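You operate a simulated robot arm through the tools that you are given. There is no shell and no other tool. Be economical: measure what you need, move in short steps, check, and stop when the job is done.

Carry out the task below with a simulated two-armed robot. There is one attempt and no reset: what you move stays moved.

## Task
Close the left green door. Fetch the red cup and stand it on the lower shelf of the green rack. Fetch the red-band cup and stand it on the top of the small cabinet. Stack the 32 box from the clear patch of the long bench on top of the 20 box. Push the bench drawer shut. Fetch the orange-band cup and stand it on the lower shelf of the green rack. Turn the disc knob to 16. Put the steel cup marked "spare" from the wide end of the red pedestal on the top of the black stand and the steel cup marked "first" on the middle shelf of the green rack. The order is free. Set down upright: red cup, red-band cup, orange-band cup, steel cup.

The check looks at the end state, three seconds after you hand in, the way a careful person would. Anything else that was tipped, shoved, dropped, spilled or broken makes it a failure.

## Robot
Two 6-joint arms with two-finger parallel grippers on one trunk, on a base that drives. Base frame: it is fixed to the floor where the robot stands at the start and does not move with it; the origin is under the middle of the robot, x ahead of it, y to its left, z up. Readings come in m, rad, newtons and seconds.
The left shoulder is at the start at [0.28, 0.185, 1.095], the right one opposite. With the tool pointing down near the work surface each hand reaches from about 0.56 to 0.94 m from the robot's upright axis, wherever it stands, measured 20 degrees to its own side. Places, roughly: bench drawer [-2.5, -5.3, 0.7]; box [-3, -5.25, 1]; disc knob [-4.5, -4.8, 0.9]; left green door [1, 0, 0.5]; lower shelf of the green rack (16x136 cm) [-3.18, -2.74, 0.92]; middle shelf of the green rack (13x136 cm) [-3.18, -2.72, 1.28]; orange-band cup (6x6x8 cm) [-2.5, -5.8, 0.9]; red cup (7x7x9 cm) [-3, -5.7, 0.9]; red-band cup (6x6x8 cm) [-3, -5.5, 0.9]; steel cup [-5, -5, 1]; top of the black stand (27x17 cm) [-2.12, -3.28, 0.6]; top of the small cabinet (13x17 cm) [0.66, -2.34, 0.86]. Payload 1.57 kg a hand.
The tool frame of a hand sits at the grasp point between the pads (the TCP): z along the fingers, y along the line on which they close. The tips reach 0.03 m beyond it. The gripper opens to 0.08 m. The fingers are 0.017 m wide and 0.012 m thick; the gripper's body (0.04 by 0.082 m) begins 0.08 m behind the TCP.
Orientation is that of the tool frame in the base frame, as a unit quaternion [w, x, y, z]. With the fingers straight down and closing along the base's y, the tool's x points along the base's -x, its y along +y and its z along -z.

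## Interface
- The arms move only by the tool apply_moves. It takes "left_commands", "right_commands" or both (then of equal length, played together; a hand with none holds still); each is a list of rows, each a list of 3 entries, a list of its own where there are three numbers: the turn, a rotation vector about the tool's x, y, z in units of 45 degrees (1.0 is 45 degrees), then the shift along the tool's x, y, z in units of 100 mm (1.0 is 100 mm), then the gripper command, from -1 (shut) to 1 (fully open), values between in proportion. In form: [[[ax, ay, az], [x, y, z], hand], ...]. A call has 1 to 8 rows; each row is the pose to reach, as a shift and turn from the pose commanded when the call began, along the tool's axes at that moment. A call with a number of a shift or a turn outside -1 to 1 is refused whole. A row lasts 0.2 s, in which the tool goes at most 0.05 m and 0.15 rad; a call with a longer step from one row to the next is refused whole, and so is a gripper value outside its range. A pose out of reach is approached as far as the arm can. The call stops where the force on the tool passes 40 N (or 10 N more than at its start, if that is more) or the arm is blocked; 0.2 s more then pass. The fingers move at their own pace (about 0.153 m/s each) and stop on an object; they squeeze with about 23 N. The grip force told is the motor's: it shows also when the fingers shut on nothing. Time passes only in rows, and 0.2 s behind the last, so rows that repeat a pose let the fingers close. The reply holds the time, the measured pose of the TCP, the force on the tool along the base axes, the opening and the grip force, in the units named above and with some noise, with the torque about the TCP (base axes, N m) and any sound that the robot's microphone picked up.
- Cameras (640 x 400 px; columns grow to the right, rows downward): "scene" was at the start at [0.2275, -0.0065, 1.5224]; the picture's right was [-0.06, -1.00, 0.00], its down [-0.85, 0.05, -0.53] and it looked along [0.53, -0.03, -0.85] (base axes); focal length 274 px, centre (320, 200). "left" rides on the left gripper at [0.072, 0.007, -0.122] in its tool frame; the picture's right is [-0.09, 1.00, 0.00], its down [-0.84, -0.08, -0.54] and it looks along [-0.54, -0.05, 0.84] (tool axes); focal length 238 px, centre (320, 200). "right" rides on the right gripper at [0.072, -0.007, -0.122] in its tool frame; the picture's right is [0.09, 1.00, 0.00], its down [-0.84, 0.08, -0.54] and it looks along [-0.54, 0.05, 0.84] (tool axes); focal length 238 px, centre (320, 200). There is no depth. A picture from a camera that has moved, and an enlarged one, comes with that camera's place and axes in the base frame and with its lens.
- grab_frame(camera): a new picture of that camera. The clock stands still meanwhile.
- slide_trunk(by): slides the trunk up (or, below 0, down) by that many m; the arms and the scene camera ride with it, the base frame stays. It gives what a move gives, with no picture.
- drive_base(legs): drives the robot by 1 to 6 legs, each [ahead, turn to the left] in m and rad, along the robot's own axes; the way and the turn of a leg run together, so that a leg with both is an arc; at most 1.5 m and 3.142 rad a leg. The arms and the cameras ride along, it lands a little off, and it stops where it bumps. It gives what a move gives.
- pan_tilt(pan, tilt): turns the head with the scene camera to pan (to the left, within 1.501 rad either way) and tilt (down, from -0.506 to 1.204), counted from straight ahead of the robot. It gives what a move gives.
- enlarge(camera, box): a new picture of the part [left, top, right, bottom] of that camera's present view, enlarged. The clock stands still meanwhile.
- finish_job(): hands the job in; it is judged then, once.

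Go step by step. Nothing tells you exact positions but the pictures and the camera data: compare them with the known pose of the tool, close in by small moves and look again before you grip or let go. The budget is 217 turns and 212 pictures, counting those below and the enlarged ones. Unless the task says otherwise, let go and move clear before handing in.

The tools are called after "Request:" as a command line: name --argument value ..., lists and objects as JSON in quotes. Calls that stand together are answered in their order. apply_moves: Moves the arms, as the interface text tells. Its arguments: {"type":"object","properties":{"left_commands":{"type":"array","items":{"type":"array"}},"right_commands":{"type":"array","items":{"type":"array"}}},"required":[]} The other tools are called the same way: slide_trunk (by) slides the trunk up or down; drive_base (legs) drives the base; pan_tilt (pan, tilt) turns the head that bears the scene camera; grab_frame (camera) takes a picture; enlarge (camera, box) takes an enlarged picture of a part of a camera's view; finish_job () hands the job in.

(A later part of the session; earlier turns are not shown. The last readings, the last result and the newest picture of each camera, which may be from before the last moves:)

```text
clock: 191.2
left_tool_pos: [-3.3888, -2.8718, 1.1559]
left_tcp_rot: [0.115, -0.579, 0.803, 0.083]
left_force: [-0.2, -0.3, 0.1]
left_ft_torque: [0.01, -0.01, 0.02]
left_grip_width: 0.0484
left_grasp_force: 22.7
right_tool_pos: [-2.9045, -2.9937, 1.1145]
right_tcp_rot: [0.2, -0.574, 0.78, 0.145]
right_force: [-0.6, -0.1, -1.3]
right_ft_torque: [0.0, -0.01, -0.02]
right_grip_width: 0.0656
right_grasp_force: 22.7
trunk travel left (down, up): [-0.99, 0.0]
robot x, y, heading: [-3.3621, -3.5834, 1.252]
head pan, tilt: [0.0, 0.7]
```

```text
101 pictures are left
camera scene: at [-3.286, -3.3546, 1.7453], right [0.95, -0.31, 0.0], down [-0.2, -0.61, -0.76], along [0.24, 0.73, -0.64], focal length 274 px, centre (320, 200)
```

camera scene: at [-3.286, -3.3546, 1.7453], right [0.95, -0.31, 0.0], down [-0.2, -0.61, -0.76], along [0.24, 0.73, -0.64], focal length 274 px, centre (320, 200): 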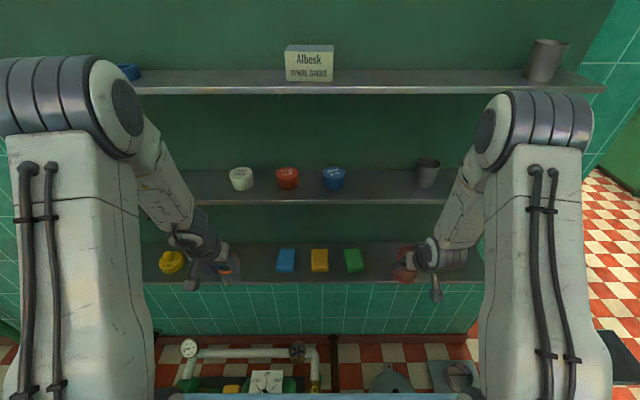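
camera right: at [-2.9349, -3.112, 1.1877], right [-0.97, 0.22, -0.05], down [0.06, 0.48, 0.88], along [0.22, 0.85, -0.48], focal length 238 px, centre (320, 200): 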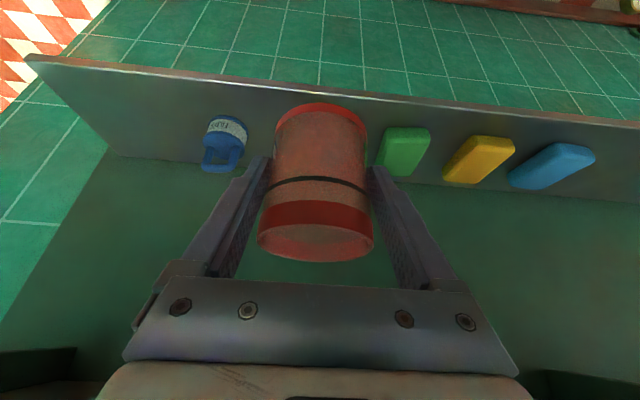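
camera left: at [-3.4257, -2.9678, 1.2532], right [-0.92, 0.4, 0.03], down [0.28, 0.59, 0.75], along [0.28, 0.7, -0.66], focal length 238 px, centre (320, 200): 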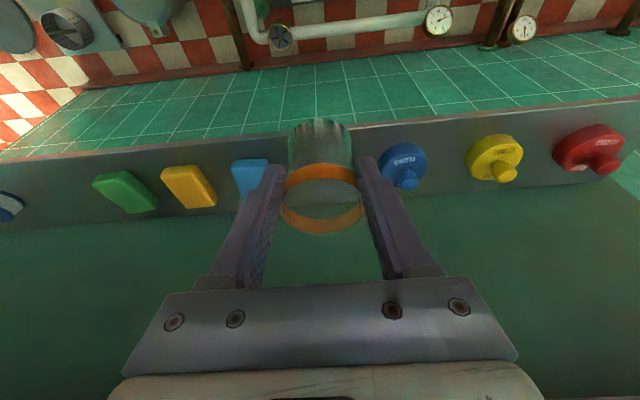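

Both cups line up with their gaps. I lower both hands to just above shelf height while still outside the shelf.

Request:
apply_moves --left_commands '[[[0, 0, 0], [0.1, 0, 0.34], -1], [[0, 0, 0], [0.2, 0, 0.68], -1], [[0, 0, 0], [0.29, 0, 0.98], -1]]' --right_commands '[[[0, 0, 0], [0.16, 0, 0.3], -1], [[0, 0, 0], [0.33, 0, 0.6], -1], [[0, 0, 0], [0.5, 0, 0.92], -1]]'

Request:
apply_moves --left_commands '[[[0, 0, 0], [0.07, 0, 0.24], -1], [[0, 0, 0], [-0.3, 0, 0.33], -1], [[0, 0, 0], [-0.6, 0, 0.42], -1]]' --right_commands '[[[0, 0, 0], [-0.2, 0, 0.11], -1], [[0, 0, 0], [-0.5, 0, 0.27], -1], [[0, 0, 0], [-0.7, 0, 0.38], -1]]'

Request:
grab_frame --camera "left"

Request:
grab_frame --camera "right"

Request:
grab_frame --camera "scene"

```text
clock: 192.0
left_tool_pos: [-3.3702, -2.8628, 1.0595]
left_tcp_rot: [0.115, -0.582, 0.801, 0.076]
left_force: [-0.4, 0.9, -1.0]
left_ft_torque: [-0.05, 0.01, 0.02]
left_grip_width: 0.0483
left_grasp_force: 23.0
left hand out of reach, approached as far as the arm can: row 1, 3
right_tool_pos: [-2.9031, -2.9923, 1.0104]
right_tcp_rot: [0.199, -0.574, 0.781, 0.145]
right_force: [0.3, 0.7, -0.3]
right_ft_torque: [-0.03, 0.0, 0.0]
right_grip_width: 0.0654
right_grasp_force: 23.2
trunk travel left (down, up): [-0.99, 0.0]
robot x, y, heading: [-3.3597, -3.581, 1.253]
head pan, tilt: [0.0, 0.7]
```

```text
clock: 192.8
left_tool_pos: [-3.3508, -2.8, 1.0357]
left_tcp_rot: [0.114, -0.579, 0.803, 0.083]
left_force: [-0.7, 0.2, 0.5]
left_ft_torque: [-0.01, 0.0, -0.02]
left_grip_width: 0.0484
left_grasp_force: 22.9
left hand out of reach, approached as far as the arm can: row 1
right_tool_pos: [-2.8799, -2.9182, 1.0126]
right_tcp_rot: [0.2, -0.574, 0.78, 0.146]
right_force: [0.4, 0.8, -0.1]
right_ft_torque: [-0.03, 0.02, -0.01]
right_grip_width: 0.0656
right_grasp_force: 22.7
trunk travel left (down, up): [-0.99, 0.0]
robot x, y, heading: [-3.3605, -3.5862, 1.256]
head pan, tilt: [0.0, 0.7]
```

```text
100 pictures are left
camera left: at [-3.3881, -2.8958, 1.1322], right [-0.92, 0.4, 0.03], down [0.28, 0.59, 0.75], along [0.28, 0.7, -0.66], focal length 238 px, centre (320, 200)
```

left: 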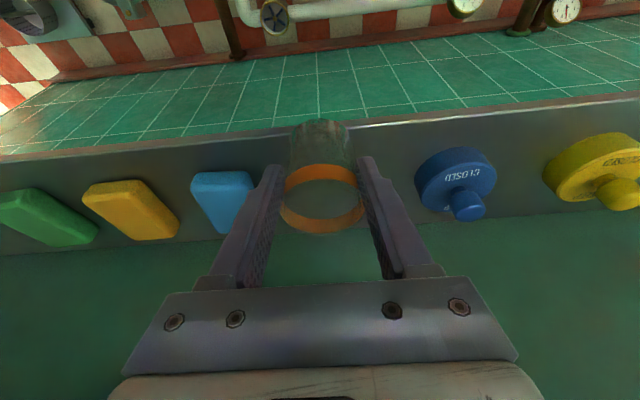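

```text
99 pictures are left
camera right: at [-2.911, -3.0364, 1.0832], right [-0.97, 0.22, -0.05], down [0.06, 0.48, 0.88], along [0.21, 0.85, -0.48], focal length 238 px, centre (320, 200)
```

right: 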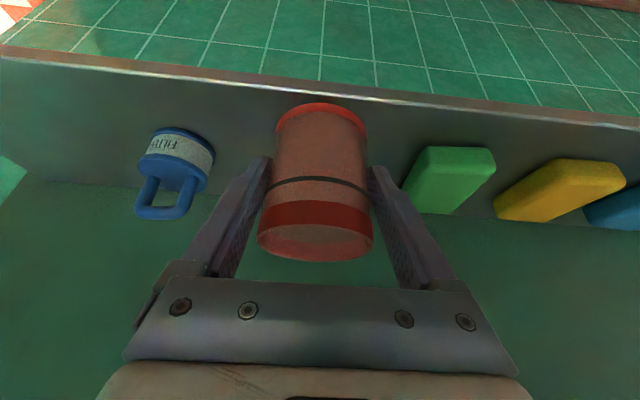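

```text
98 pictures are left
camera scene: at [-3.286, -3.3548, 1.7454], right [0.95, -0.31, 0.0], down [-0.2, -0.61, -0.76], along [0.24, 0.73, -0.64], focal length 274 px, centre (320, 200)
```

scene: 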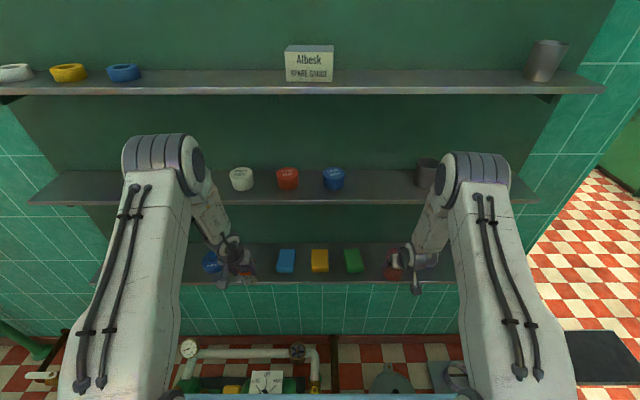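

Good clearance on all sides. I move both cups forward over the shelf.

Request:
apply_moves --left_commands '[[[0, 0, 0], [-0.2, 0.05, 0.06], -1], [[0, 0, 0], [-0.41, 0.1, 0.12], -1], [[0, 0, 0], [-0.62, 0.15, 0.18], -1]]' --right_commands '[[[0, 0, 0], [-0.15, 0, 0.08], -1], [[0, 0, 0], [-0.3, 0, 0.16], -1], [[0, 0, 0], [-0.46, 0, 0.25], -1]]'

Request:
grab_frame --camera "left"

Request:
grab_frame --camera "right"

Request:
enlarge --camera "scene" --box '[160, 130, 480, 300]'

```text
clock: 193.6
left_tool_pos: [-3.3412, -2.7336, 1.0345]
left_tcp_rot: [0.124, -0.603, 0.785, 0.076]
left_force: [-2.2, -0.1, -1.5]
left_ft_torque: [0.02, -0.14, -0.1]
left_grip_width: 0.0483
left_grasp_force: 23.2
left hand out of reach, approached as far as the arm can: row 1, 2
right_tool_pos: [-2.865, -2.867, 1.0105]
right_tcp_rot: [0.2, -0.575, 0.78, 0.145]
right_force: [0.4, -0.1, 0.2]
right_ft_torque: [0.01, 0.02, 0.02]
right_grip_width: 0.0658
right_grasp_force: 23.3
trunk travel left (down, up): [-0.99, 0.0]
robot x, y, heading: [-3.3626, -3.588, 1.251]
head pan, tilt: [0.0, 0.7]
```

```text
97 pictures are left
camera left: at [-3.3773, -2.8314, 1.1314], right [-0.94, 0.35, 0.0], down [0.22, 0.61, 0.76], along [0.27, 0.71, -0.65], focal length 238 px, centre (320, 200)
```

left: 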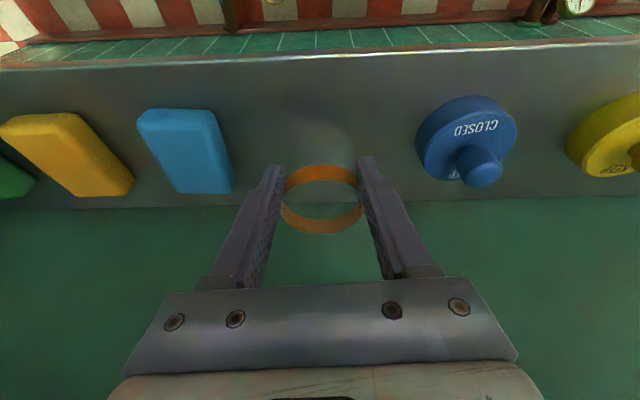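

```text
96 pictures are left
camera right: at [-2.896, -2.9856, 1.0825], right [-0.97, 0.22, -0.05], down [0.06, 0.48, 0.88], along [0.21, 0.85, -0.48], focal length 238 px, centre (320, 200)
```

right: 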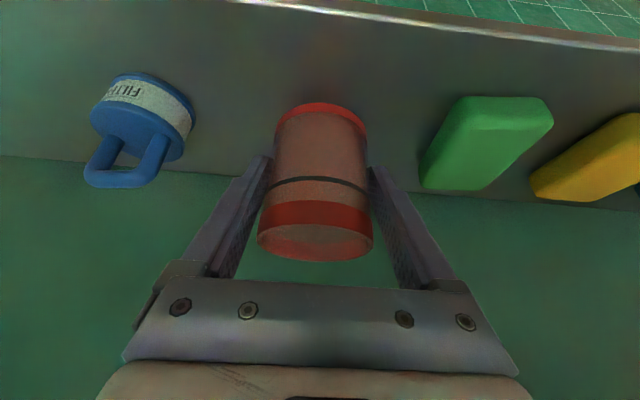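

```text
2.00 times, centred on (320, 215) of scene
camera zoom: at [-3.2861, -3.3544, 1.7453], right [0.95, -0.31, 0.0], down [-0.2, -0.61, -0.76], along [0.24, 0.73, -0.64], focal length 547 px, centre (320, 170)
```

zoom: 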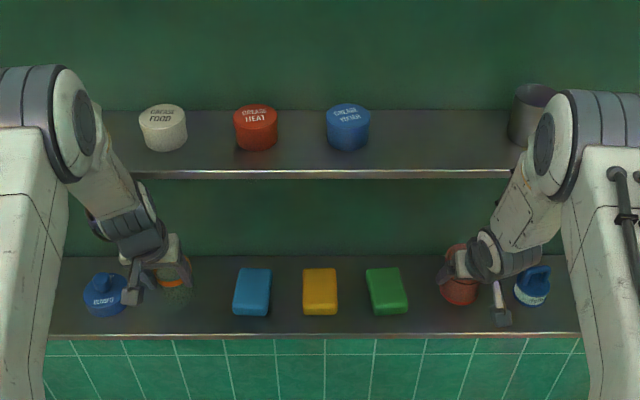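

Both cups are over the shelf. I lower them together slowly.

Request:
apply_moves --left_commands '[[[0, 0, 0], [0.04, 0, 0.14], -1], [[0, 0, 0], [0.07, 0, 0.24], -1], [[0, 0, 0], [0.085, 0, 0.29], -1]]' --right_commands '[[[0, 0, 0], [0.07, 0, 0.13], -1], [[0, 0, 0], [0.12, 0, 0.22], -1], [[0, 0, 0], [0.15, 0, 0.27], -1]]'

Request:
grab_frame --camera "left"

Request:
grab_frame --camera "right"

```text
clock: 194.4
left_tool_pos: [-3.3445, -2.7333, 1.0089]
left_tcp_rot: [0.117, -0.578, 0.803, 0.085]
left_force: [-1.2, -2.1, 18.2]
left_ft_torque: [0.2, -0.17, -0.08]
left_grip_width: 0.0482
left_grasp_force: 23.1
right_tool_pos: [-2.8634, -2.8658, 0.9854]
right_tcp_rot: [0.204, -0.574, 0.779, 0.148]
right_force: [-1.1, -0.3, 18.3]
right_ft_torque: [0.33, 0.31, 0.16]
right_grip_width: 0.0657
right_grasp_force: 23.0
trunk travel left (down, up): [-0.99, 0.0]
robot x, y, heading: [-3.361, -3.5867, 1.255]
head pan, tilt: [0.0, 0.7]
```

```text
94 pictures are left
camera left: at [-3.3822, -2.83, 1.1048], right [-0.92, 0.4, 0.03], down [0.28, 0.59, 0.76], along [0.29, 0.7, -0.65], focal length 238 px, centre (320, 200)
```

left: 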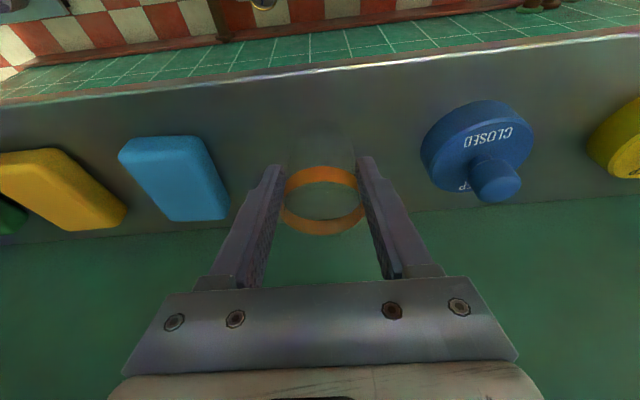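

```text
93 pictures are left
camera right: at [-2.8949, -2.9853, 1.0554], right [-0.97, 0.22, -0.05], down [0.06, 0.47, 0.88], along [0.22, 0.86, -0.47], focal length 238 px, centre (320, 200)
```

right: 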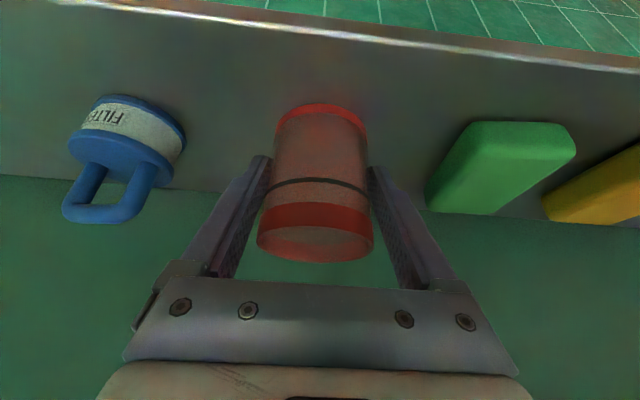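

Both cups stand on the shelf (18 N each). I ease, release both and withdraw along the finger direction.

Request:
apply_moves --left_commands '[[[0, 0, 0], [-0.003, 0, -0.012], -1], [[0, 0, 0], [-0.003, 0, -0.012], 1], [[0, 0, 0], [-0.003, 0, -0.012], 1], [[0, 0, 0], [0.05, 0, -0.25], 1], [[0, 0, 0], [0.25, 0, -0.55], 1], [[0, 0, 0], [0.6, 0, -0.75], 1]]' --right_commands '[[[0, 0, 0], [-0.005, 0, -0.011], -1], [[0, 0, 0], [-0.005, 0, -0.011], 1], [[0, 0, 0], [-0.005, 0, -0.011], 1], [[0, 0, 0], [0, 0, -0.3], 1], [[0, 0, 0], [0.1, 0, -0.65], 1], [[0, 0, 0], [0.4, 0, -0.95], 1]]'

Request:
grab_frame --camera "left"

Request:
grab_frame --camera "right"

Request:
enlarge --camera "scene" --box '[160, 130, 480, 300]'

```text
clock: 195.8
left_tool_pos: [-3.3654, -2.7992, 1.0581]
left_tcp_rot: [0.113, -0.565, 0.813, 0.083]
left_force: [-0.1, 0.5, 0.8]
left_ft_torque: [-0.06, 0.07, 0.0]
left_grip_width: 0.0799
left_grasp_force: 0.0
left hand out of reach, approached as far as the arm can: row 6
right_tool_pos: [-2.8889, -2.9457, 1.0451]
right_tcp_rot: [0.2, -0.575, 0.78, 0.146]
right_force: [0.3, -0.1, -0.4]
right_ft_torque: [-0.01, 0.01, -0.02]
right_grip_width: 0.0798
right_grasp_force: 0.1
trunk travel left (down, up): [-0.99, 0.0]
robot x, y, heading: [-3.3604, -3.5825, 1.252]
head pan, tilt: [0.0, 0.7]
```

```text
92 pictures are left
camera left: at [-3.4057, -2.8939, 1.1545], right [-0.9, 0.43, 0.03], down [0.3, 0.59, 0.75], along [0.3, 0.69, -0.66], focal length 238 px, centre (320, 200)
```

left: 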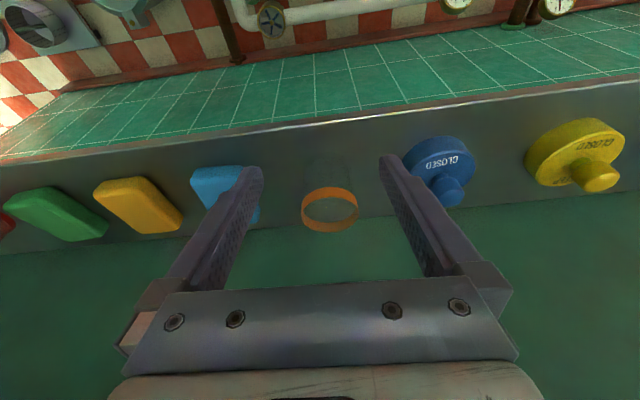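

```text
91 pictures are left
camera right: at [-2.9203, -3.0641, 1.1174], right [-0.97, 0.22, -0.05], down [0.06, 0.48, 0.88], along [0.22, 0.85, -0.48], focal length 238 px, centre (320, 200)
```

right: 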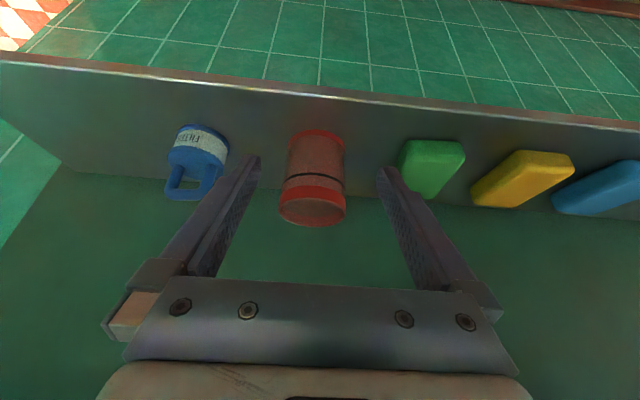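

```text
2.00 times, centred on (320, 215) of scene
camera zoom: at [-3.2859, -3.3544, 1.7453], right [0.95, -0.31, 0.0], down [-0.2, -0.61, -0.76], along [0.24, 0.73, -0.64], focal length 547 px, centre (320, 170)
```

zoom: 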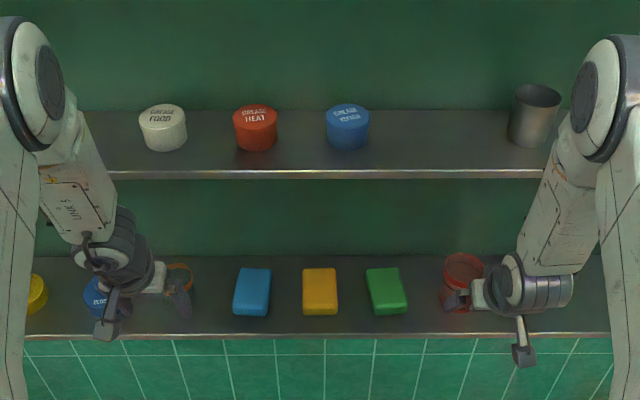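

Both cups stand upright on the lower shelf. I pull the hands back, back away, and go to look at the knob and the steel cups.

Request:
apply_moves --left_commands '[[[0, 0, 0], [0.3, 0, -0.15], 1], [[0, 0, 0], [0.6, 0, -0.35], 1], [[0, 0, 0], [0.9, 0, -0.6], 1]]' --right_commands '[[[0, 0, 0], [0.3, 0, -0.2], 1], [[0, 0, 0], [0.6, 0, -0.4], 1], [[0, 0, 0], [0.9, 0, -0.65], 1]]'

Request:
drive_base --legs '[[-0.4, 0]]'

Request:
apply_moves --left_commands '[[[0, 0.1, 0], [0.3, 0, -0.1], 1], [[0, 0.2, 0], [0.6, 0, -0.2], 1], [[0, 0.38, 0], [0.9, 0, -0.3], 1]]' --right_commands '[[[0, 0.1, 0], [0.25, 0, -0.1], 1], [[0, 0.25, 0], [0.5, 0, -0.2], 1], [[0, 0.4, 0], [0.6, 0, -0.2], 1]]'

Request:
drive_base --legs '[[0, 2.45]]'

Request:
pan_tilt --pan 0.0 --tilt 0.4

Request:
grab_frame --camera "scene"

```text
clock: 196.6
left_tool_pos: [-3.375, -2.891, 1.0996]
left_tcp_rot: [0.116, -0.581, 0.802, 0.077]
left_force: [-0.5, 0.7, 0.5]
left_ft_torque: [0.0, 0.01, 0.0]
left_grip_width: 0.0797
left_grasp_force: 0.1
left hand out of reach, approached as far as the arm can: row 1, 3
right_tool_pos: [-2.9218, -3.0504, 1.0577]
right_tcp_rot: [0.2, -0.574, 0.781, 0.146]
right_force: [0.1, 0.2, 0.0]
right_ft_torque: [0.03, 0.0, 0.01]
right_grip_width: 0.08
right_grasp_force: 0.0
trunk travel left (down, up): [-0.99, 0.0]
robot x, y, heading: [-3.3625, -3.585, 1.249]
head pan, tilt: [0.0, 0.7]
```

```text
clock: 199.1
left_tool_pos: [-3.5017, -3.2705, 1.0985]
left_tcp_rot: [0.116, -0.583, 0.801, 0.076]
left_force: [-0.2, -0.5, 0.1]
left_ft_torque: [0.02, -0.02, 0.01]
left_grip_width: 0.0798
left_grasp_force: 0.0
right_tool_pos: [-3.0491, -3.4275, 1.059]
right_tcp_rot: [0.199, -0.577, 0.779, 0.145]
right_force: [0.0, 0.0, -0.1]
right_ft_torque: [0.01, 0.01, -0.01]
right_grip_width: 0.08
right_grasp_force: 0.0
trunk travel left (down, up): [-0.99, 0.0]
robot x, y, heading: [-3.4834, -3.9629, 1.253]
head pan, tilt: [0.0, 0.7]
```

```text
clock: 199.9
left_tool_pos: [-3.523, -3.3464, 1.1018]
left_tcp_rot: [0.03, -0.588, 0.808, 0.005]
left_force: [-0.6, -0.2, 0.4]
left_ft_torque: [-0.02, 0.0, -0.01]
left_grip_width: 0.08
left_grasp_force: 0.0
left hand out of reach, approached as far as the arm can: row 3
right_tool_pos: [-3.0669, -3.4865, 1.0465]
right_tcp_rot: [0.075, -0.592, 0.801, 0.053]
right_force: [0.3, 0.8, -0.3]
right_ft_torque: [0.02, -0.01, 0.0]
right_grip_width: 0.08
right_grasp_force: 0.1
trunk travel left (down, up): [-0.99, 0.0]
robot x, y, heading: [-3.4855, -3.9649, 1.251]
head pan, tilt: [0.0, 0.7]
```

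```text
clock: 206.0
left_tool_pos: [-3.8665, -4.454, 1.1019]
left_tcp_rot: [-0.007, 0.964, 0.264, -0.03]
left_force: [0.0, 1.0, 0.1]
left_ft_torque: [0.01, 0.0, -0.02]
left_grip_width: 0.08
left_grasp_force: 0.1
right_tool_pos: [-4.1152, -4.0455, 1.0471]
right_tcp_rot: [0.023, 0.958, 0.27, -0.089]
right_force: [0.5, -0.4, 0.7]
right_ft_torque: [-0.03, 0.01, -0.03]
right_grip_width: 0.08
right_grasp_force: 0.1
trunk travel left (down, up): [-0.99, 0.0]
robot x, y, heading: [-3.4862, -3.9642, -2.61]
head pan, tilt: [0.0, 0.7]
```

```text
clock: 206.8
left_tool_pos: [-3.8668, -4.4543, 1.101]
left_tcp_rot: [-0.006, 0.964, 0.265, -0.03]
left_force: [-0.5, -1.4, 0.5]
left_ft_torque: [0.0, 0.02, 0.02]
left_grip_width: 0.0799
left_grasp_force: 0.0
right_tool_pos: [-4.1159, -4.0455, 1.047]
right_tcp_rot: [0.023, 0.958, 0.27, -0.089]
right_force: [-0.4, -0.4, 0.4]
right_ft_torque: [0.0, -0.01, 0.0]
right_grip_width: 0.08
right_grasp_force: 0.1
trunk travel left (down, up): [-0.99, 0.0]
robot x, y, heading: [-3.4829, -3.9669, -2.613]
head pan, tilt: [0.0, 0.4]
```

```text
89 pictures are left
camera scene: at [-3.7047, -4.0958, 1.7722], right [-0.51, 0.86, 0.0], down [0.34, 0.2, -0.92], along [-0.79, -0.47, -0.39], focal length 274 px, centre (320, 200)
```

scene: 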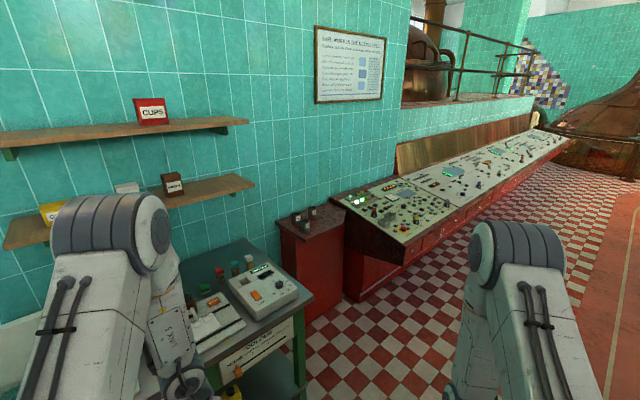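

The red pedestal with small cups stands between the bench and the console. I enlarge to find the knob and cups.

Request:
enlarge --camera "scene" --box '[260, 160, 440, 280]'

Request:
enlarge --camera "scene" --box '[170, 220, 330, 340]'

```text
3.33 times, centred on (350, 220) of scene
camera zoom: at [-3.7047, -4.0958, 1.7722], right [-0.51, 0.86, 0.0], down [0.34, 0.2, -0.92], along [-0.79, -0.47, -0.39], focal length 912 px, centre (220, 133)
```

zoom: 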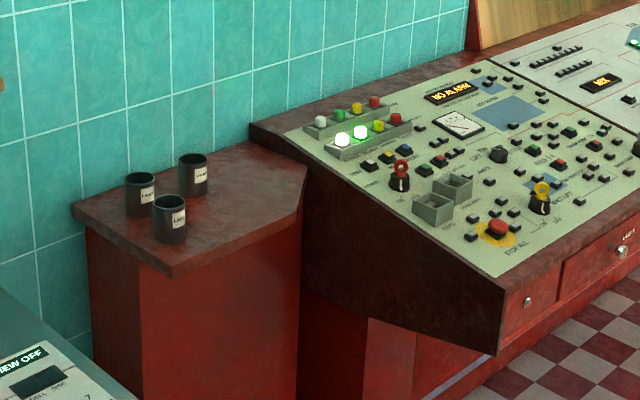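

```text
3.33 times, centred on (250, 280) of scene
camera zoom: at [-3.7047, -4.0958, 1.7722], right [-0.51, 0.86, 0.0], down [0.34, 0.2, -0.92], along [-0.79, -0.47, -0.39], focal length 912 px, centre (553, -67)
```

zoom: 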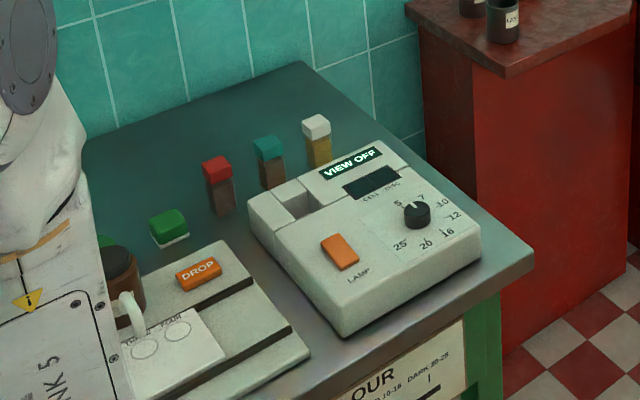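

The disc knob (marks 5–25) is on the tester at the bench's right end, ≈(-4.47,-4.77); three dark steel cups stand on the pedestal. I drive to face the tester.

Request:
drive_base --legs '[[0, -0.2], [0.6, 0], [0, 0.93]]'

Request:
pan_tilt --pan -0.2 --tilt 0.8

Request:
grab_frame --camera "scene"

Request:
grab_frame --camera "right"

```text
clock: 213.4
left_tool_pos: [-4.0044, -4.7793, 1.1005]
left_tcp_rot: [0.005, 0.804, 0.593, -0.03]
left_force: [-0.4, 0.3, 0.5]
left_ft_torque: [-0.03, 0.0, -0.01]
left_grip_width: 0.0802
left_grasp_force: 0.0
right_tool_pos: [-4.4631, -4.6437, 1.0474]
right_tcp_rot: [0.054, 0.797, 0.597, -0.075]
right_force: [0.1, -0.5, 0.4]
right_ft_torque: [0.01, 0.02, 0.02]
right_grip_width: 0.08
right_grasp_force: 0.0
trunk travel left (down, up): [-0.99, 0.0]
robot x, y, heading: [-4.0513, -4.1604, -1.873]
head pan, tilt: [0.0, 0.4]
```

```text
clock: 214.2
left_tool_pos: [-4.0041, -4.7775, 1.1014]
left_tcp_rot: [0.005, 0.804, 0.594, -0.031]
left_force: [0.9, 0.6, -0.3]
left_ft_torque: [-0.02, -0.01, -0.03]
left_grip_width: 0.0802
left_grasp_force: 0.1
right_tool_pos: [-4.4622, -4.6442, 1.0473]
right_tcp_rot: [0.053, 0.797, 0.597, -0.075]
right_force: [0.5, -0.3, 0.0]
right_ft_torque: [0.05, -0.05, 0.03]
right_grip_width: 0.0799
right_grasp_force: 0.1
trunk travel left (down, up): [-0.99, 0.0]
robot x, y, heading: [-4.0538, -4.1581, -1.869]
head pan, tilt: [-0.201, 0.799]
```

```text
86 pictures are left
camera scene: at [-4.1389, -4.3867, 1.7372], right [-0.88, 0.48, 0.0], down [0.34, 0.63, -0.7], along [-0.33, -0.61, -0.72], focal length 274 px, centre (320, 200)
```

scene: 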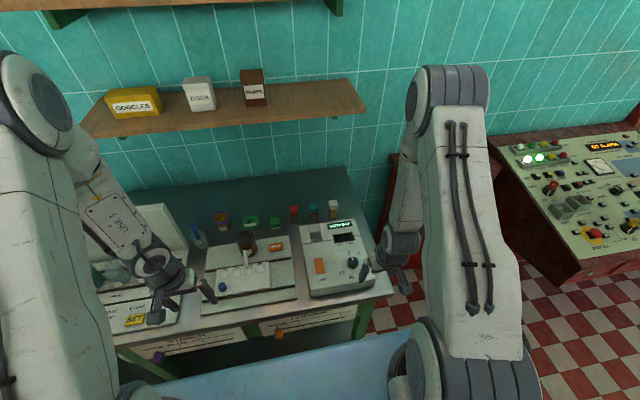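

```text
85 pictures are left
camera right: at [-4.4436, -4.5535, 1.1532], right [0.98, -0.19, -0.02], down [-0.13, -0.72, 0.69], along [-0.15, -0.67, -0.73], focal length 238 px, centre (320, 200)
```

right: 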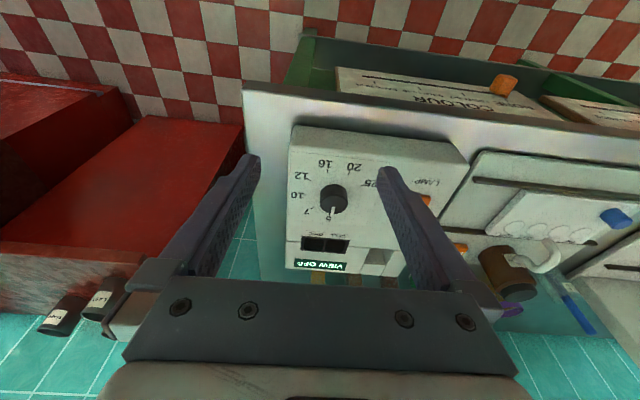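

Request:
enlarge --camera "right" --box '[270, 120, 430, 280]'

```text
2.50 times, centred on (350, 200) of right
camera zoom: at [-4.4436, -4.5535, 1.1532], right [0.98, -0.19, -0.02], down [-0.13, -0.72, 0.69], along [-0.15, -0.67, -0.73], focal length 596 px, centre (245, 200)
```

zoom: 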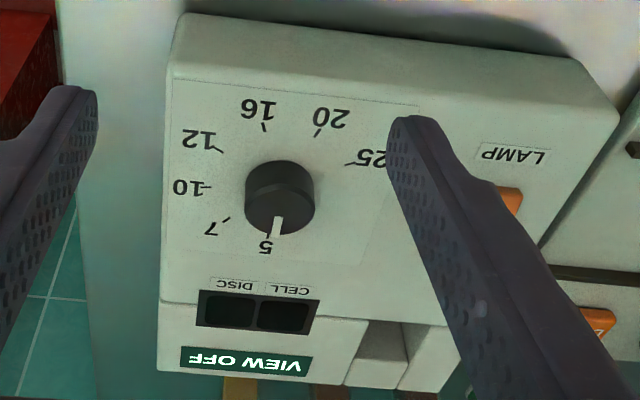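

Pointer is at 5 and the marks go clockwise about 41° apart, so 16 needs a 164° clockwise turn. I straighten the right hand, move over the knob and pre-rotate it anticlockwise by about 82°.

Request:
apply_moves --right_commands '[[[0, 0.08, 0], [-0.33, 0.07, 0.06], 1], [[0, 0.16, 0], [-0.66, 0.13, 0.12], 1], [[0, 0.23, 0], [-1, 0.2, 0.19], 1]]'

Request:
apply_moves --right_commands '[[[0, 0, -0.18], [0, 0, 0], 1], [[0, 0, -0.36], [0, 0, 0], 1], [[0, 0, -0.54], [0, 0, 0], 1], [[0, 0, -0.72], [0, 0, 0], 1], [[0, 0, -0.9], [0, 0, 0], 1], [[0, 0, -1], [0, 0, 0], 1]]'

Request:
apply_moves --right_commands '[[[0, 0, -0.18], [0, 0, 0], 1], [[0, 0, -0.36], [0, 0, 0], 1], [[0, 0, -0.54], [0, 0, 0], 1], [[0, 0, -0.72], [0, 0, 0], 1], [[0, 0, -0.82], [0, 0, 0], 1]]'

Request:
grab_frame --camera "right"

```text
clock: 215.0
left_tool_pos: [-4.0046, -4.7788, 1.1008]
left_tcp_rot: [0.005, 0.805, 0.593, -0.03]
left_force: [0.0, 0.4, 0.1]
left_ft_torque: [-0.03, 0.02, 0.0]
left_grip_width: 0.08
left_grasp_force: 0.0
right_tool_pos: [-4.4718, -4.7471, 1.0467]
right_tcp_rot: [0.0, 0.8, 0.6, -0.003]
right_force: [0.2, -0.1, -0.5]
right_ft_torque: [-0.01, -0.03, -0.02]
right_grip_width: 0.0801
right_grasp_force: 0.0
right hand out of reach, approached as far as the arm can: row 2
trunk travel left (down, up): [-0.99, 0.0]
robot x, y, heading: [-4.0535, -4.1617, -1.874]
head pan, tilt: [-0.201, 0.799]
```

```text
clock: 216.4
left_tool_pos: [-4.0045, -4.7795, 1.1016]
left_tcp_rot: [0.005, 0.805, 0.593, -0.03]
left_force: [-0.8, 0.0, -0.7]
left_ft_torque: [-0.02, 0.0, -0.03]
left_grip_width: 0.0799
left_grasp_force: 0.1
right_tool_pos: [-4.472, -4.747, 1.0459]
right_tcp_rot: [-0.001, 0.508, 0.861, -0.003]
right_force: [-0.9, -0.1, 0.2]
right_ft_torque: [0.01, -0.01, 0.0]
right_grip_width: 0.08
right_grasp_force: 0.2
trunk travel left (down, up): [-0.99, 0.0]
robot x, y, heading: [-4.0546, -4.1619, -1.877]
head pan, tilt: [-0.201, 0.799]
```

```text
clock: 217.6
left_tool_pos: [-4.0044, -4.7792, 1.1022]
left_tcp_rot: [0.004, 0.804, 0.593, -0.03]
left_force: [0.1, 1.2, -0.6]
left_ft_torque: [0.03, 0.02, 0.0]
left_grip_width: 0.0799
left_grasp_force: 0.1
right_tool_pos: [-4.4725, -4.747, 1.0467]
right_tcp_rot: [-0.002, 0.21, 0.978, -0.002]
right_force: [0.1, -0.2, -0.6]
right_ft_torque: [-0.02, 0.01, 0.01]
right_grip_width: 0.08
right_grasp_force: 0.0
trunk travel left (down, up): [-0.99, 0.0]
robot x, y, heading: [-4.0504, -4.1634, -1.87]
head pan, tilt: [-0.201, 0.799]
```

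```text
83 pictures are left
camera right: at [-4.5407, -4.7241, 1.1686], right [0.33, 0.95, -0.01], down [0.8, -0.27, 0.54], along [0.51, -0.18, -0.84], focal length 238 px, centre (320, 200)
```

right: 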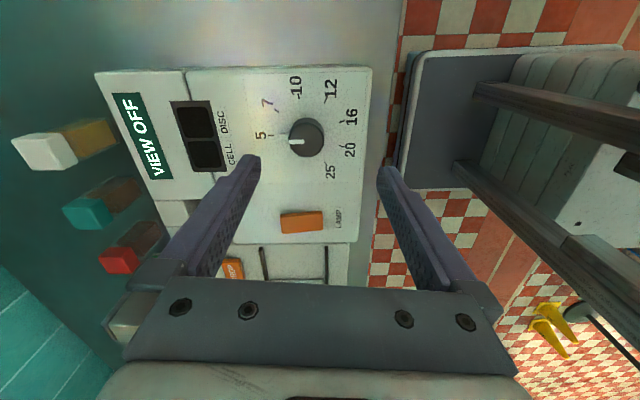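

Request:
enlarge --camera "right" --box '[240, 70, 380, 200]'

```text
3.08 times, centred on (310, 135) of right
camera zoom: at [-4.5407, -4.7241, 1.1686], right [0.33, 0.95, -0.01], down [0.8, -0.27, 0.54], along [0.51, -0.18, -0.84], focal length 733 px, centre (351, 400)
```

zoom: 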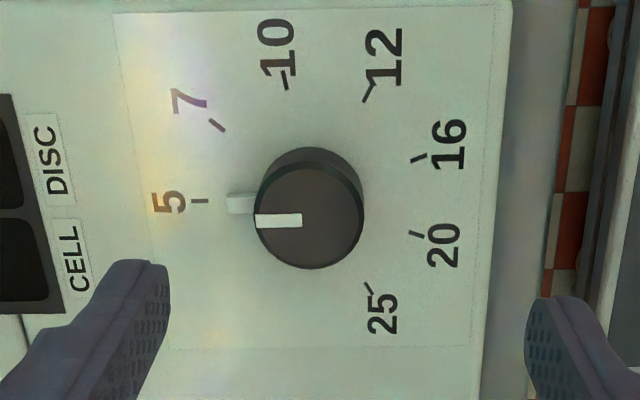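

The pointer nub lies along the closing line, so I rotate the hand another ~40° to grip across it, centring on the knob as well.

Request:
apply_moves --right_commands '[[[0, 0, -0.18], [-0.02, -0.13, 0], 1], [[0, 0, -0.36], [-0.02, -0.13, 0], 1], [[0, 0, -0.54], [-0.02, -0.13, 0], 1], [[0, 0, -0.72], [-0.02, -0.13, 0], 1], [[0, 0, -0.9], [-0.02, -0.13, 0.2], 1]]'

Request:
grab_frame --camera "right"

Request:
enlarge --camera "right" --box '[240, 60, 400, 200]'

```text
clock: 218.8
left_tool_pos: [-4.0046, -4.778, 1.1002]
left_tcp_rot: [0.005, 0.804, 0.593, -0.03]
left_force: [-0.7, -0.4, 0.3]
left_ft_torque: [0.01, 0.01, -0.03]
left_grip_width: 0.08
left_grasp_force: 0.0
right_tool_pos: [-4.4775, -4.7594, 1.0266]
right_tcp_rot: [-0.002, -0.141, 0.99, -0.002]
right_force: [0.2, -0.1, 0.2]
right_ft_torque: [0.02, 0.01, 0.01]
right_grip_width: 0.0798
right_grasp_force: 0.1
trunk travel left (down, up): [-0.99, 0.0]
robot x, y, heading: [-4.0523, -4.1602, -1.874]
head pan, tilt: [-0.201, 0.799]
```

```text
81 pictures are left
camera right: at [-4.5439, -4.7865, 1.1489], right [-0.37, 0.93, 0.0], down [0.78, 0.31, 0.54], along [0.5, 0.2, -0.84], focal length 238 px, centre (320, 200)
```

right: 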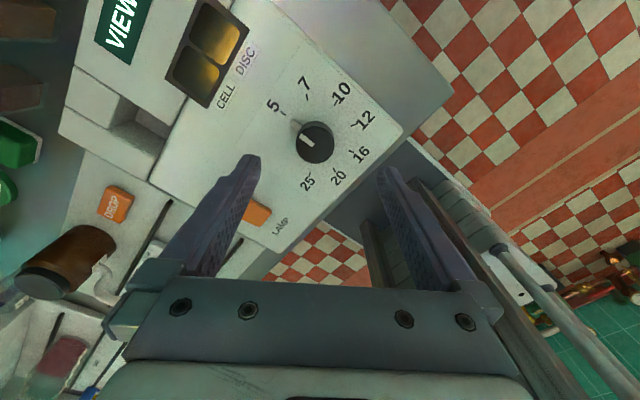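

```text
2.86 times, centred on (320, 130) of right
camera zoom: at [-4.5439, -4.7865, 1.1489], right [-0.37, 0.93, 0.0], down [0.78, 0.31, 0.54], along [0.5, 0.2, -0.84], focal length 681 px, centre (320, 400)
```

zoom: 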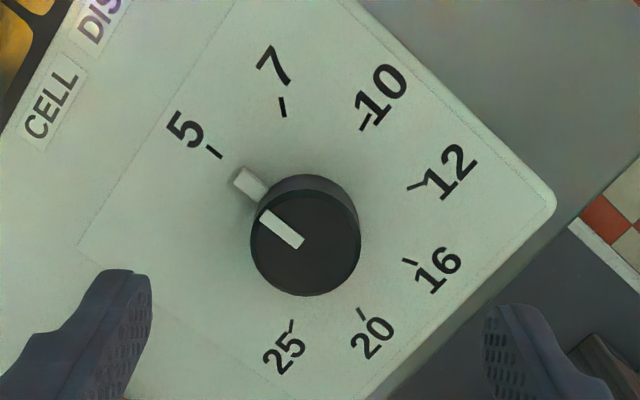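

Now centred; I descend over the knob and grip it.

Request:
apply_moves --right_commands '[[[0, 0, 0], [0, -0.05, 0.3], 1], [[0, 0, 0], [0, -0.05, 0.55], 1], [[0, 0, 0], [0, -0.05, 0.69], 1], [[0, 0, 0], [0, -0.05, 0.69], -1], [[0, 0, 0], [0, -0.05, 0.69], -1], [[0, 0, 0], [0, -0.05, 0.69], -1]]'

Request:
grab_frame --camera "right"

```text
clock: 220.2
left_tool_pos: [-4.0039, -4.78, 1.1004]
left_tcp_rot: [0.005, 0.804, 0.593, -0.03]
left_force: [0.4, 1.1, 0.0]
left_ft_torque: [-0.02, 0.01, 0.0]
left_grip_width: 0.0799
left_grasp_force: 0.0
right_tool_pos: [-4.4759, -4.7651, 0.9576]
right_tcp_rot: [-0.001, -0.139, 0.99, -0.002]
right_force: [-0.7, 2.6, -1.1]
right_ft_torque: [0.32, 0.14, 0.02]
right_grip_width: 0.0355
right_grasp_force: 42.7
trunk travel left (down, up): [-0.99, 0.0]
robot x, y, heading: [-4.0497, -4.1596, -1.876]
head pan, tilt: [-0.201, 0.799]
```

```text
79 pictures are left
camera right: at [-4.5438, -4.791, 1.0795], right [-0.36, 0.93, 0.0], down [0.79, 0.31, 0.54], along [0.5, 0.19, -0.84], focal length 238 px, centre (320, 200)
```

right: 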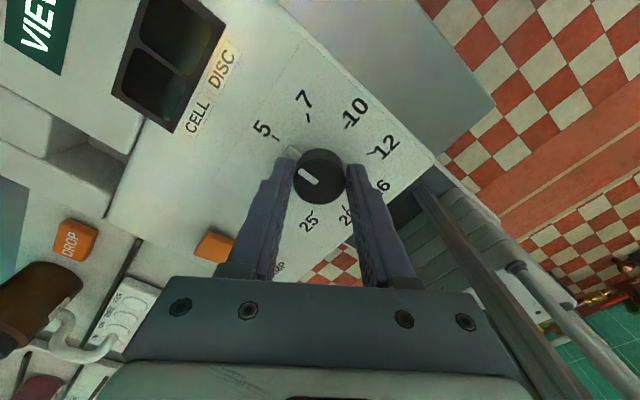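

Knob held. I turn it clockwise, first 45°, and check.

Request:
apply_moves --right_commands '[[[0, 0, 0.18], [0, 0, 0], -1], [[0, 0, 0.36], [0, 0, 0], -1], [[0, 0, 0.54], [0, 0, 0], -1], [[0, 0, 0.72], [0, 0, 0], -1], [[0, 0, 0.9], [0, 0, 0], -1], [[0, 0, 1], [0, 0, 0], -1]]'

Request:
grab_frame --camera "right"

```text
clock: 221.6
left_tool_pos: [-4.0034, -4.777, 1.1017]
left_tcp_rot: [0.005, 0.804, 0.594, -0.03]
left_force: [-0.8, 0.2, 0.7]
left_ft_torque: [0.0, -0.03, -0.02]
left_grip_width: 0.0799
left_grasp_force: 0.0
right_tool_pos: [-4.4738, -4.762, 0.9583]
right_tcp_rot: [-0.001, 0.252, 0.968, 0.003]
right_force: [-8.1, 27.1, 9.0]
right_ft_torque: [0.88, 0.64, 0.05]
right_grip_width: 0.0355
right_grasp_force: 42.2
trunk travel left (down, up): [-0.99, 0.0]
robot x, y, heading: [-4.0531, -4.1621, -1.875]
head pan, tilt: [-0.201, 0.799]
```

```text
78 pictures are left
camera right: at [-4.5401, -4.7336, 1.0792], right [0.4, 0.92, 0.0], down [0.77, -0.34, 0.54], along [0.5, -0.21, -0.84], focal length 238 px, centre (320, 200)
```

right: 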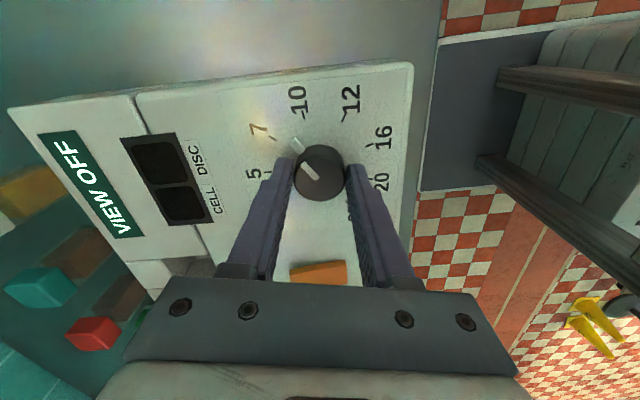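

It turns with the hand. I continue, nudging the axis 3 mm to relieve the side load.

Request:
apply_moves --right_commands '[[[0, 0, 0.18], [0.02, 0.025, 0], -1], [[0, 0, 0.36], [0.02, 0.025, 0], -1], [[0, 0, 0.54], [0.02, 0.025, 0], -1], [[0, 0, 0.72], [0.02, 0.025, 0], -1], [[0, 0, 0.9], [0.02, 0.025, 0], -1], [[0, 0, 1], [0.02, 0.025, 0], -1]]'

Request:
apply_moves --right_commands '[[[0, 0, 0.18], [0, 0, 0], -1], [[0, 0, 0.36], [0, 0, 0], -1], [[0, 0, 0.54], [0, 0, 0], -1], [[0, 0, 0.72], [0, 0, 0], -1], [[0, 0, 0.9], [0, 0, 0], -1]]'

Request:
grab_frame --camera "right"

```text
clock: 222.9
left_tool_pos: [-4.0042, -4.7787, 1.1008]
left_tcp_rot: [0.005, 0.805, 0.593, -0.03]
left_force: [0.4, -0.1, 0.3]
left_ft_torque: [0.01, 0.01, 0.0]
left_grip_width: 0.0799
left_grasp_force: 0.2
right_tool_pos: [-4.4718, -4.7597, 0.9577]
right_tcp_rot: [-0.002, 0.569, 0.822, 0.001]
right_force: [7.3, 0.2, 4.3]
right_ft_torque: [-0.53, -1.07, 0.01]
right_grip_width: 0.0355
right_grasp_force: 42.9
trunk travel left (down, up): [-0.99, 0.0]
robot x, y, heading: [-4.0534, -4.1661, -1.864]
head pan, tilt: [-0.201, 0.799]
stopped in row 6 (right hand): the force on the tool passed its limit at 41 N (the readings are from after the stop); the commanded pose is now the measured one
```

```text
clock: 224.2
left_tool_pos: [-4.0034, -4.7789, 1.1015]
left_tcp_rot: [0.004, 0.804, 0.594, -0.029]
left_force: [-0.6, -0.1, 0.1]
left_ft_torque: [-0.03, 0.0, -0.02]
left_grip_width: 0.08
left_grasp_force: 0.0
right_tool_pos: [-4.4701, -4.761, 0.9574]
right_tcp_rot: [-0.003, 0.818, 0.575, 0.001]
right_force: [8.2, 1.8, 9.4]
right_ft_torque: [-0.67, -0.7, 0.06]
right_grip_width: 0.0353
right_grasp_force: 42.5
trunk travel left (down, up): [-0.99, 0.0]
robot x, y, heading: [-4.0519, -4.1621, -1.868]
head pan, tilt: [-0.201, 0.799]
stopped in row 5 (right hand): the force on the tool passed its limit at 41 N (the readings are from after the stop); the commanded pose is now the measured one
```

```text
77 pictures are left
camera right: at [-4.4524, -4.6916, 1.0794], right [0.97, -0.25, 0.0], down [-0.21, -0.82, 0.54], along [-0.14, -0.52, -0.84], focal length 238 px, centre (320, 200)
```

right: 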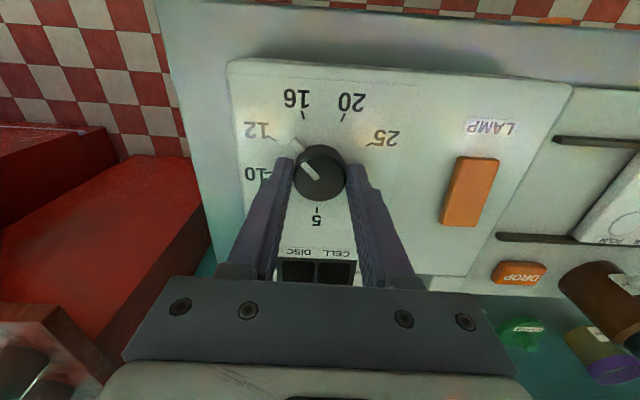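

Pointer is between 12 and 16 with 126° done; 38° remain.

Request:
apply_moves --right_commands '[[[0, 0, 0.17], [0, 0.01, 0], -1], [[0, 0, 0.34], [0, 0.01, 0], -1], [[0, 0, 0.51], [0, 0.015, 0], -1], [[0, 0, 0.68], [0, 0.02, 0], -1], [[0, 0, 0.842], [0, 0.02, 0], -1]]'

Request:
enlarge --camera "right" --box '[220, 80, 420, 260]'

```text
clock: 225.4
left_tool_pos: [-4.0026, -4.7794, 1.1016]
left_tcp_rot: [0.004, 0.804, 0.594, -0.03]
left_force: [-0.3, -0.2, 0.4]
left_ft_torque: [-0.01, -0.03, 0.0]
left_grip_width: 0.0801
left_grasp_force: 0.1
right_tool_pos: [-4.4685, -4.761, 0.9567]
right_tcp_rot: [-0.002, 0.961, 0.276, 0.0]
right_force: [12.7, -3.3, 9.5]
right_ft_torque: [0.28, -1.04, 0.04]
right_grip_width: 0.0352
right_grasp_force: 41.8
trunk travel left (down, up): [-0.99, 0.0]
robot x, y, heading: [-4.0486, -4.1608, -1.867]
head pan, tilt: [-0.201, 0.799]
```

```text
2.22 times, centred on (320, 170) of right
camera zoom: at [-4.4116, -4.7187, 1.0791], right [0.61, -0.79, 0.0], down [-0.67, -0.51, 0.54], along [-0.43, -0.33, -0.84], focal length 530 px, centre (320, 267)
```

zoom: 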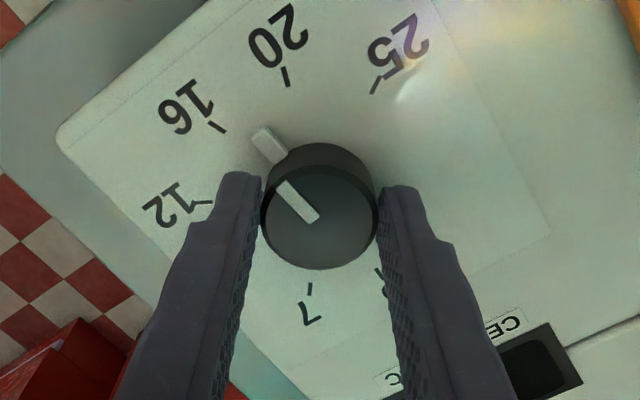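

My geometry says the pointer is ~10° past 16, so I turn back 10° and check again.

Request:
apply_moves --right_commands '[[[0, 0, -0.11], [0, 0, 0], -1], [[0, 0, -0.22], [0, 0, 0], -1], [[0, 0, -0.22], [0, 0, 0], -1]]'

Request:
enlarge --camera "right" --box '[220, 80, 420, 260]'

```text
clock: 226.2
left_tool_pos: [-4.0038, -4.7781, 1.1014]
left_tcp_rot: [0.005, 0.804, 0.594, -0.029]
left_force: [0.2, 0.5, -0.3]
left_ft_torque: [-0.01, -0.02, 0.02]
left_grip_width: 0.0801
left_grasp_force: 0.3
right_tool_pos: [-4.4703, -4.7601, 0.956]
right_tcp_rot: [-0.002, 0.933, 0.36, 0.0]
right_force: [12.0, -0.6, 9.6]
right_ft_torque: [-1.02, 0.41, 0.06]
right_grip_width: 0.0353
right_grasp_force: 42.6
trunk travel left (down, up): [-0.99, 0.0]
robot x, y, heading: [-4.0527, -4.159, -1.866]
head pan, tilt: [-0.201, 0.799]
```

```text
2.22 times, centred on (320, 170) of right
camera zoom: at [-4.4204, -4.7089, 1.0791], right [0.74, -0.68, 0.0], down [-0.57, -0.62, 0.54], along [-0.37, -0.4, -0.84], focal length 530 px, centre (320, 267)
```

zoom: 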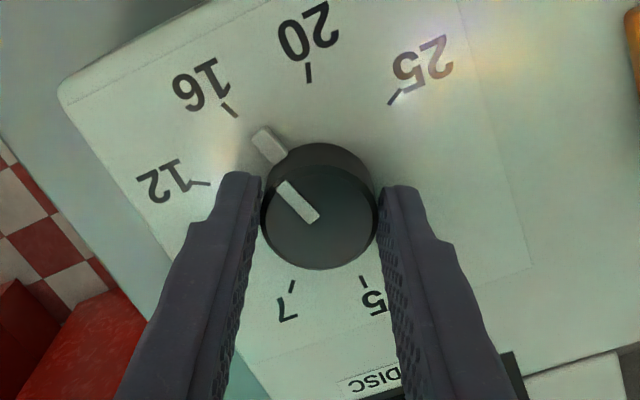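

The pointer now lines up with the 16 tick. I release, rise and verify.

Request:
apply_moves --right_commands '[[[0, 0, 0], [0, 0, 0], 1], [[0, 0, 0], [0, 0, 0], 1], [[0, 0, 0], [0, 0, -0.4], 1], [[0, 0, 0], [0, 0, -0.8], 1], [[0, 0, 0], [0, 0, -1], 1]]'

Request:
enlarge --camera "right" --box '[220, 60, 420, 240]'

```text
clock: 227.4
left_tool_pos: [-4.0027, -4.7784, 1.1017]
left_tcp_rot: [0.005, 0.804, 0.594, -0.029]
left_force: [0.2, -0.4, -0.1]
left_ft_torque: [0.02, 0.02, -0.01]
left_grip_width: 0.0801
left_grasp_force: 0.1
right_tool_pos: [-4.4689, -4.7611, 1.0567]
right_tcp_rot: [-0.002, 0.933, 0.359, 0.001]
right_force: [0.0, 0.4, -0.1]
right_ft_torque: [-0.03, -0.01, 0.0]
right_grip_width: 0.08
right_grasp_force: 0.1
trunk travel left (down, up): [-0.99, 0.0]
robot x, y, heading: [-4.0508, -4.1563, -1.866]
head pan, tilt: [-0.201, 0.799]
```

```text
2.22 times, centred on (320, 150) of right
camera zoom: at [-4.4204, -4.7095, 1.1785], right [0.74, -0.68, 0.0], down [-0.57, -0.62, 0.54], along [-0.37, -0.39, -0.84], focal length 530 px, centre (320, 311)
```

zoom: 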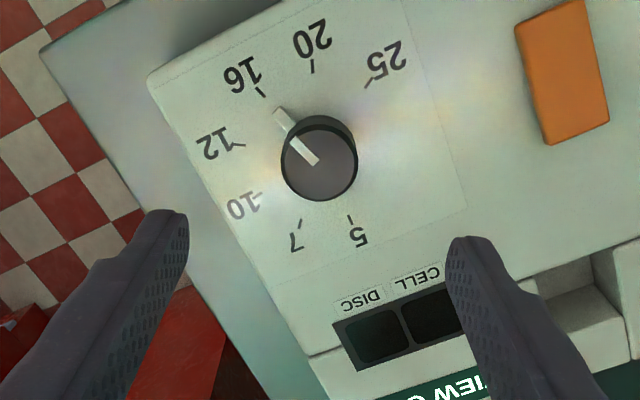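

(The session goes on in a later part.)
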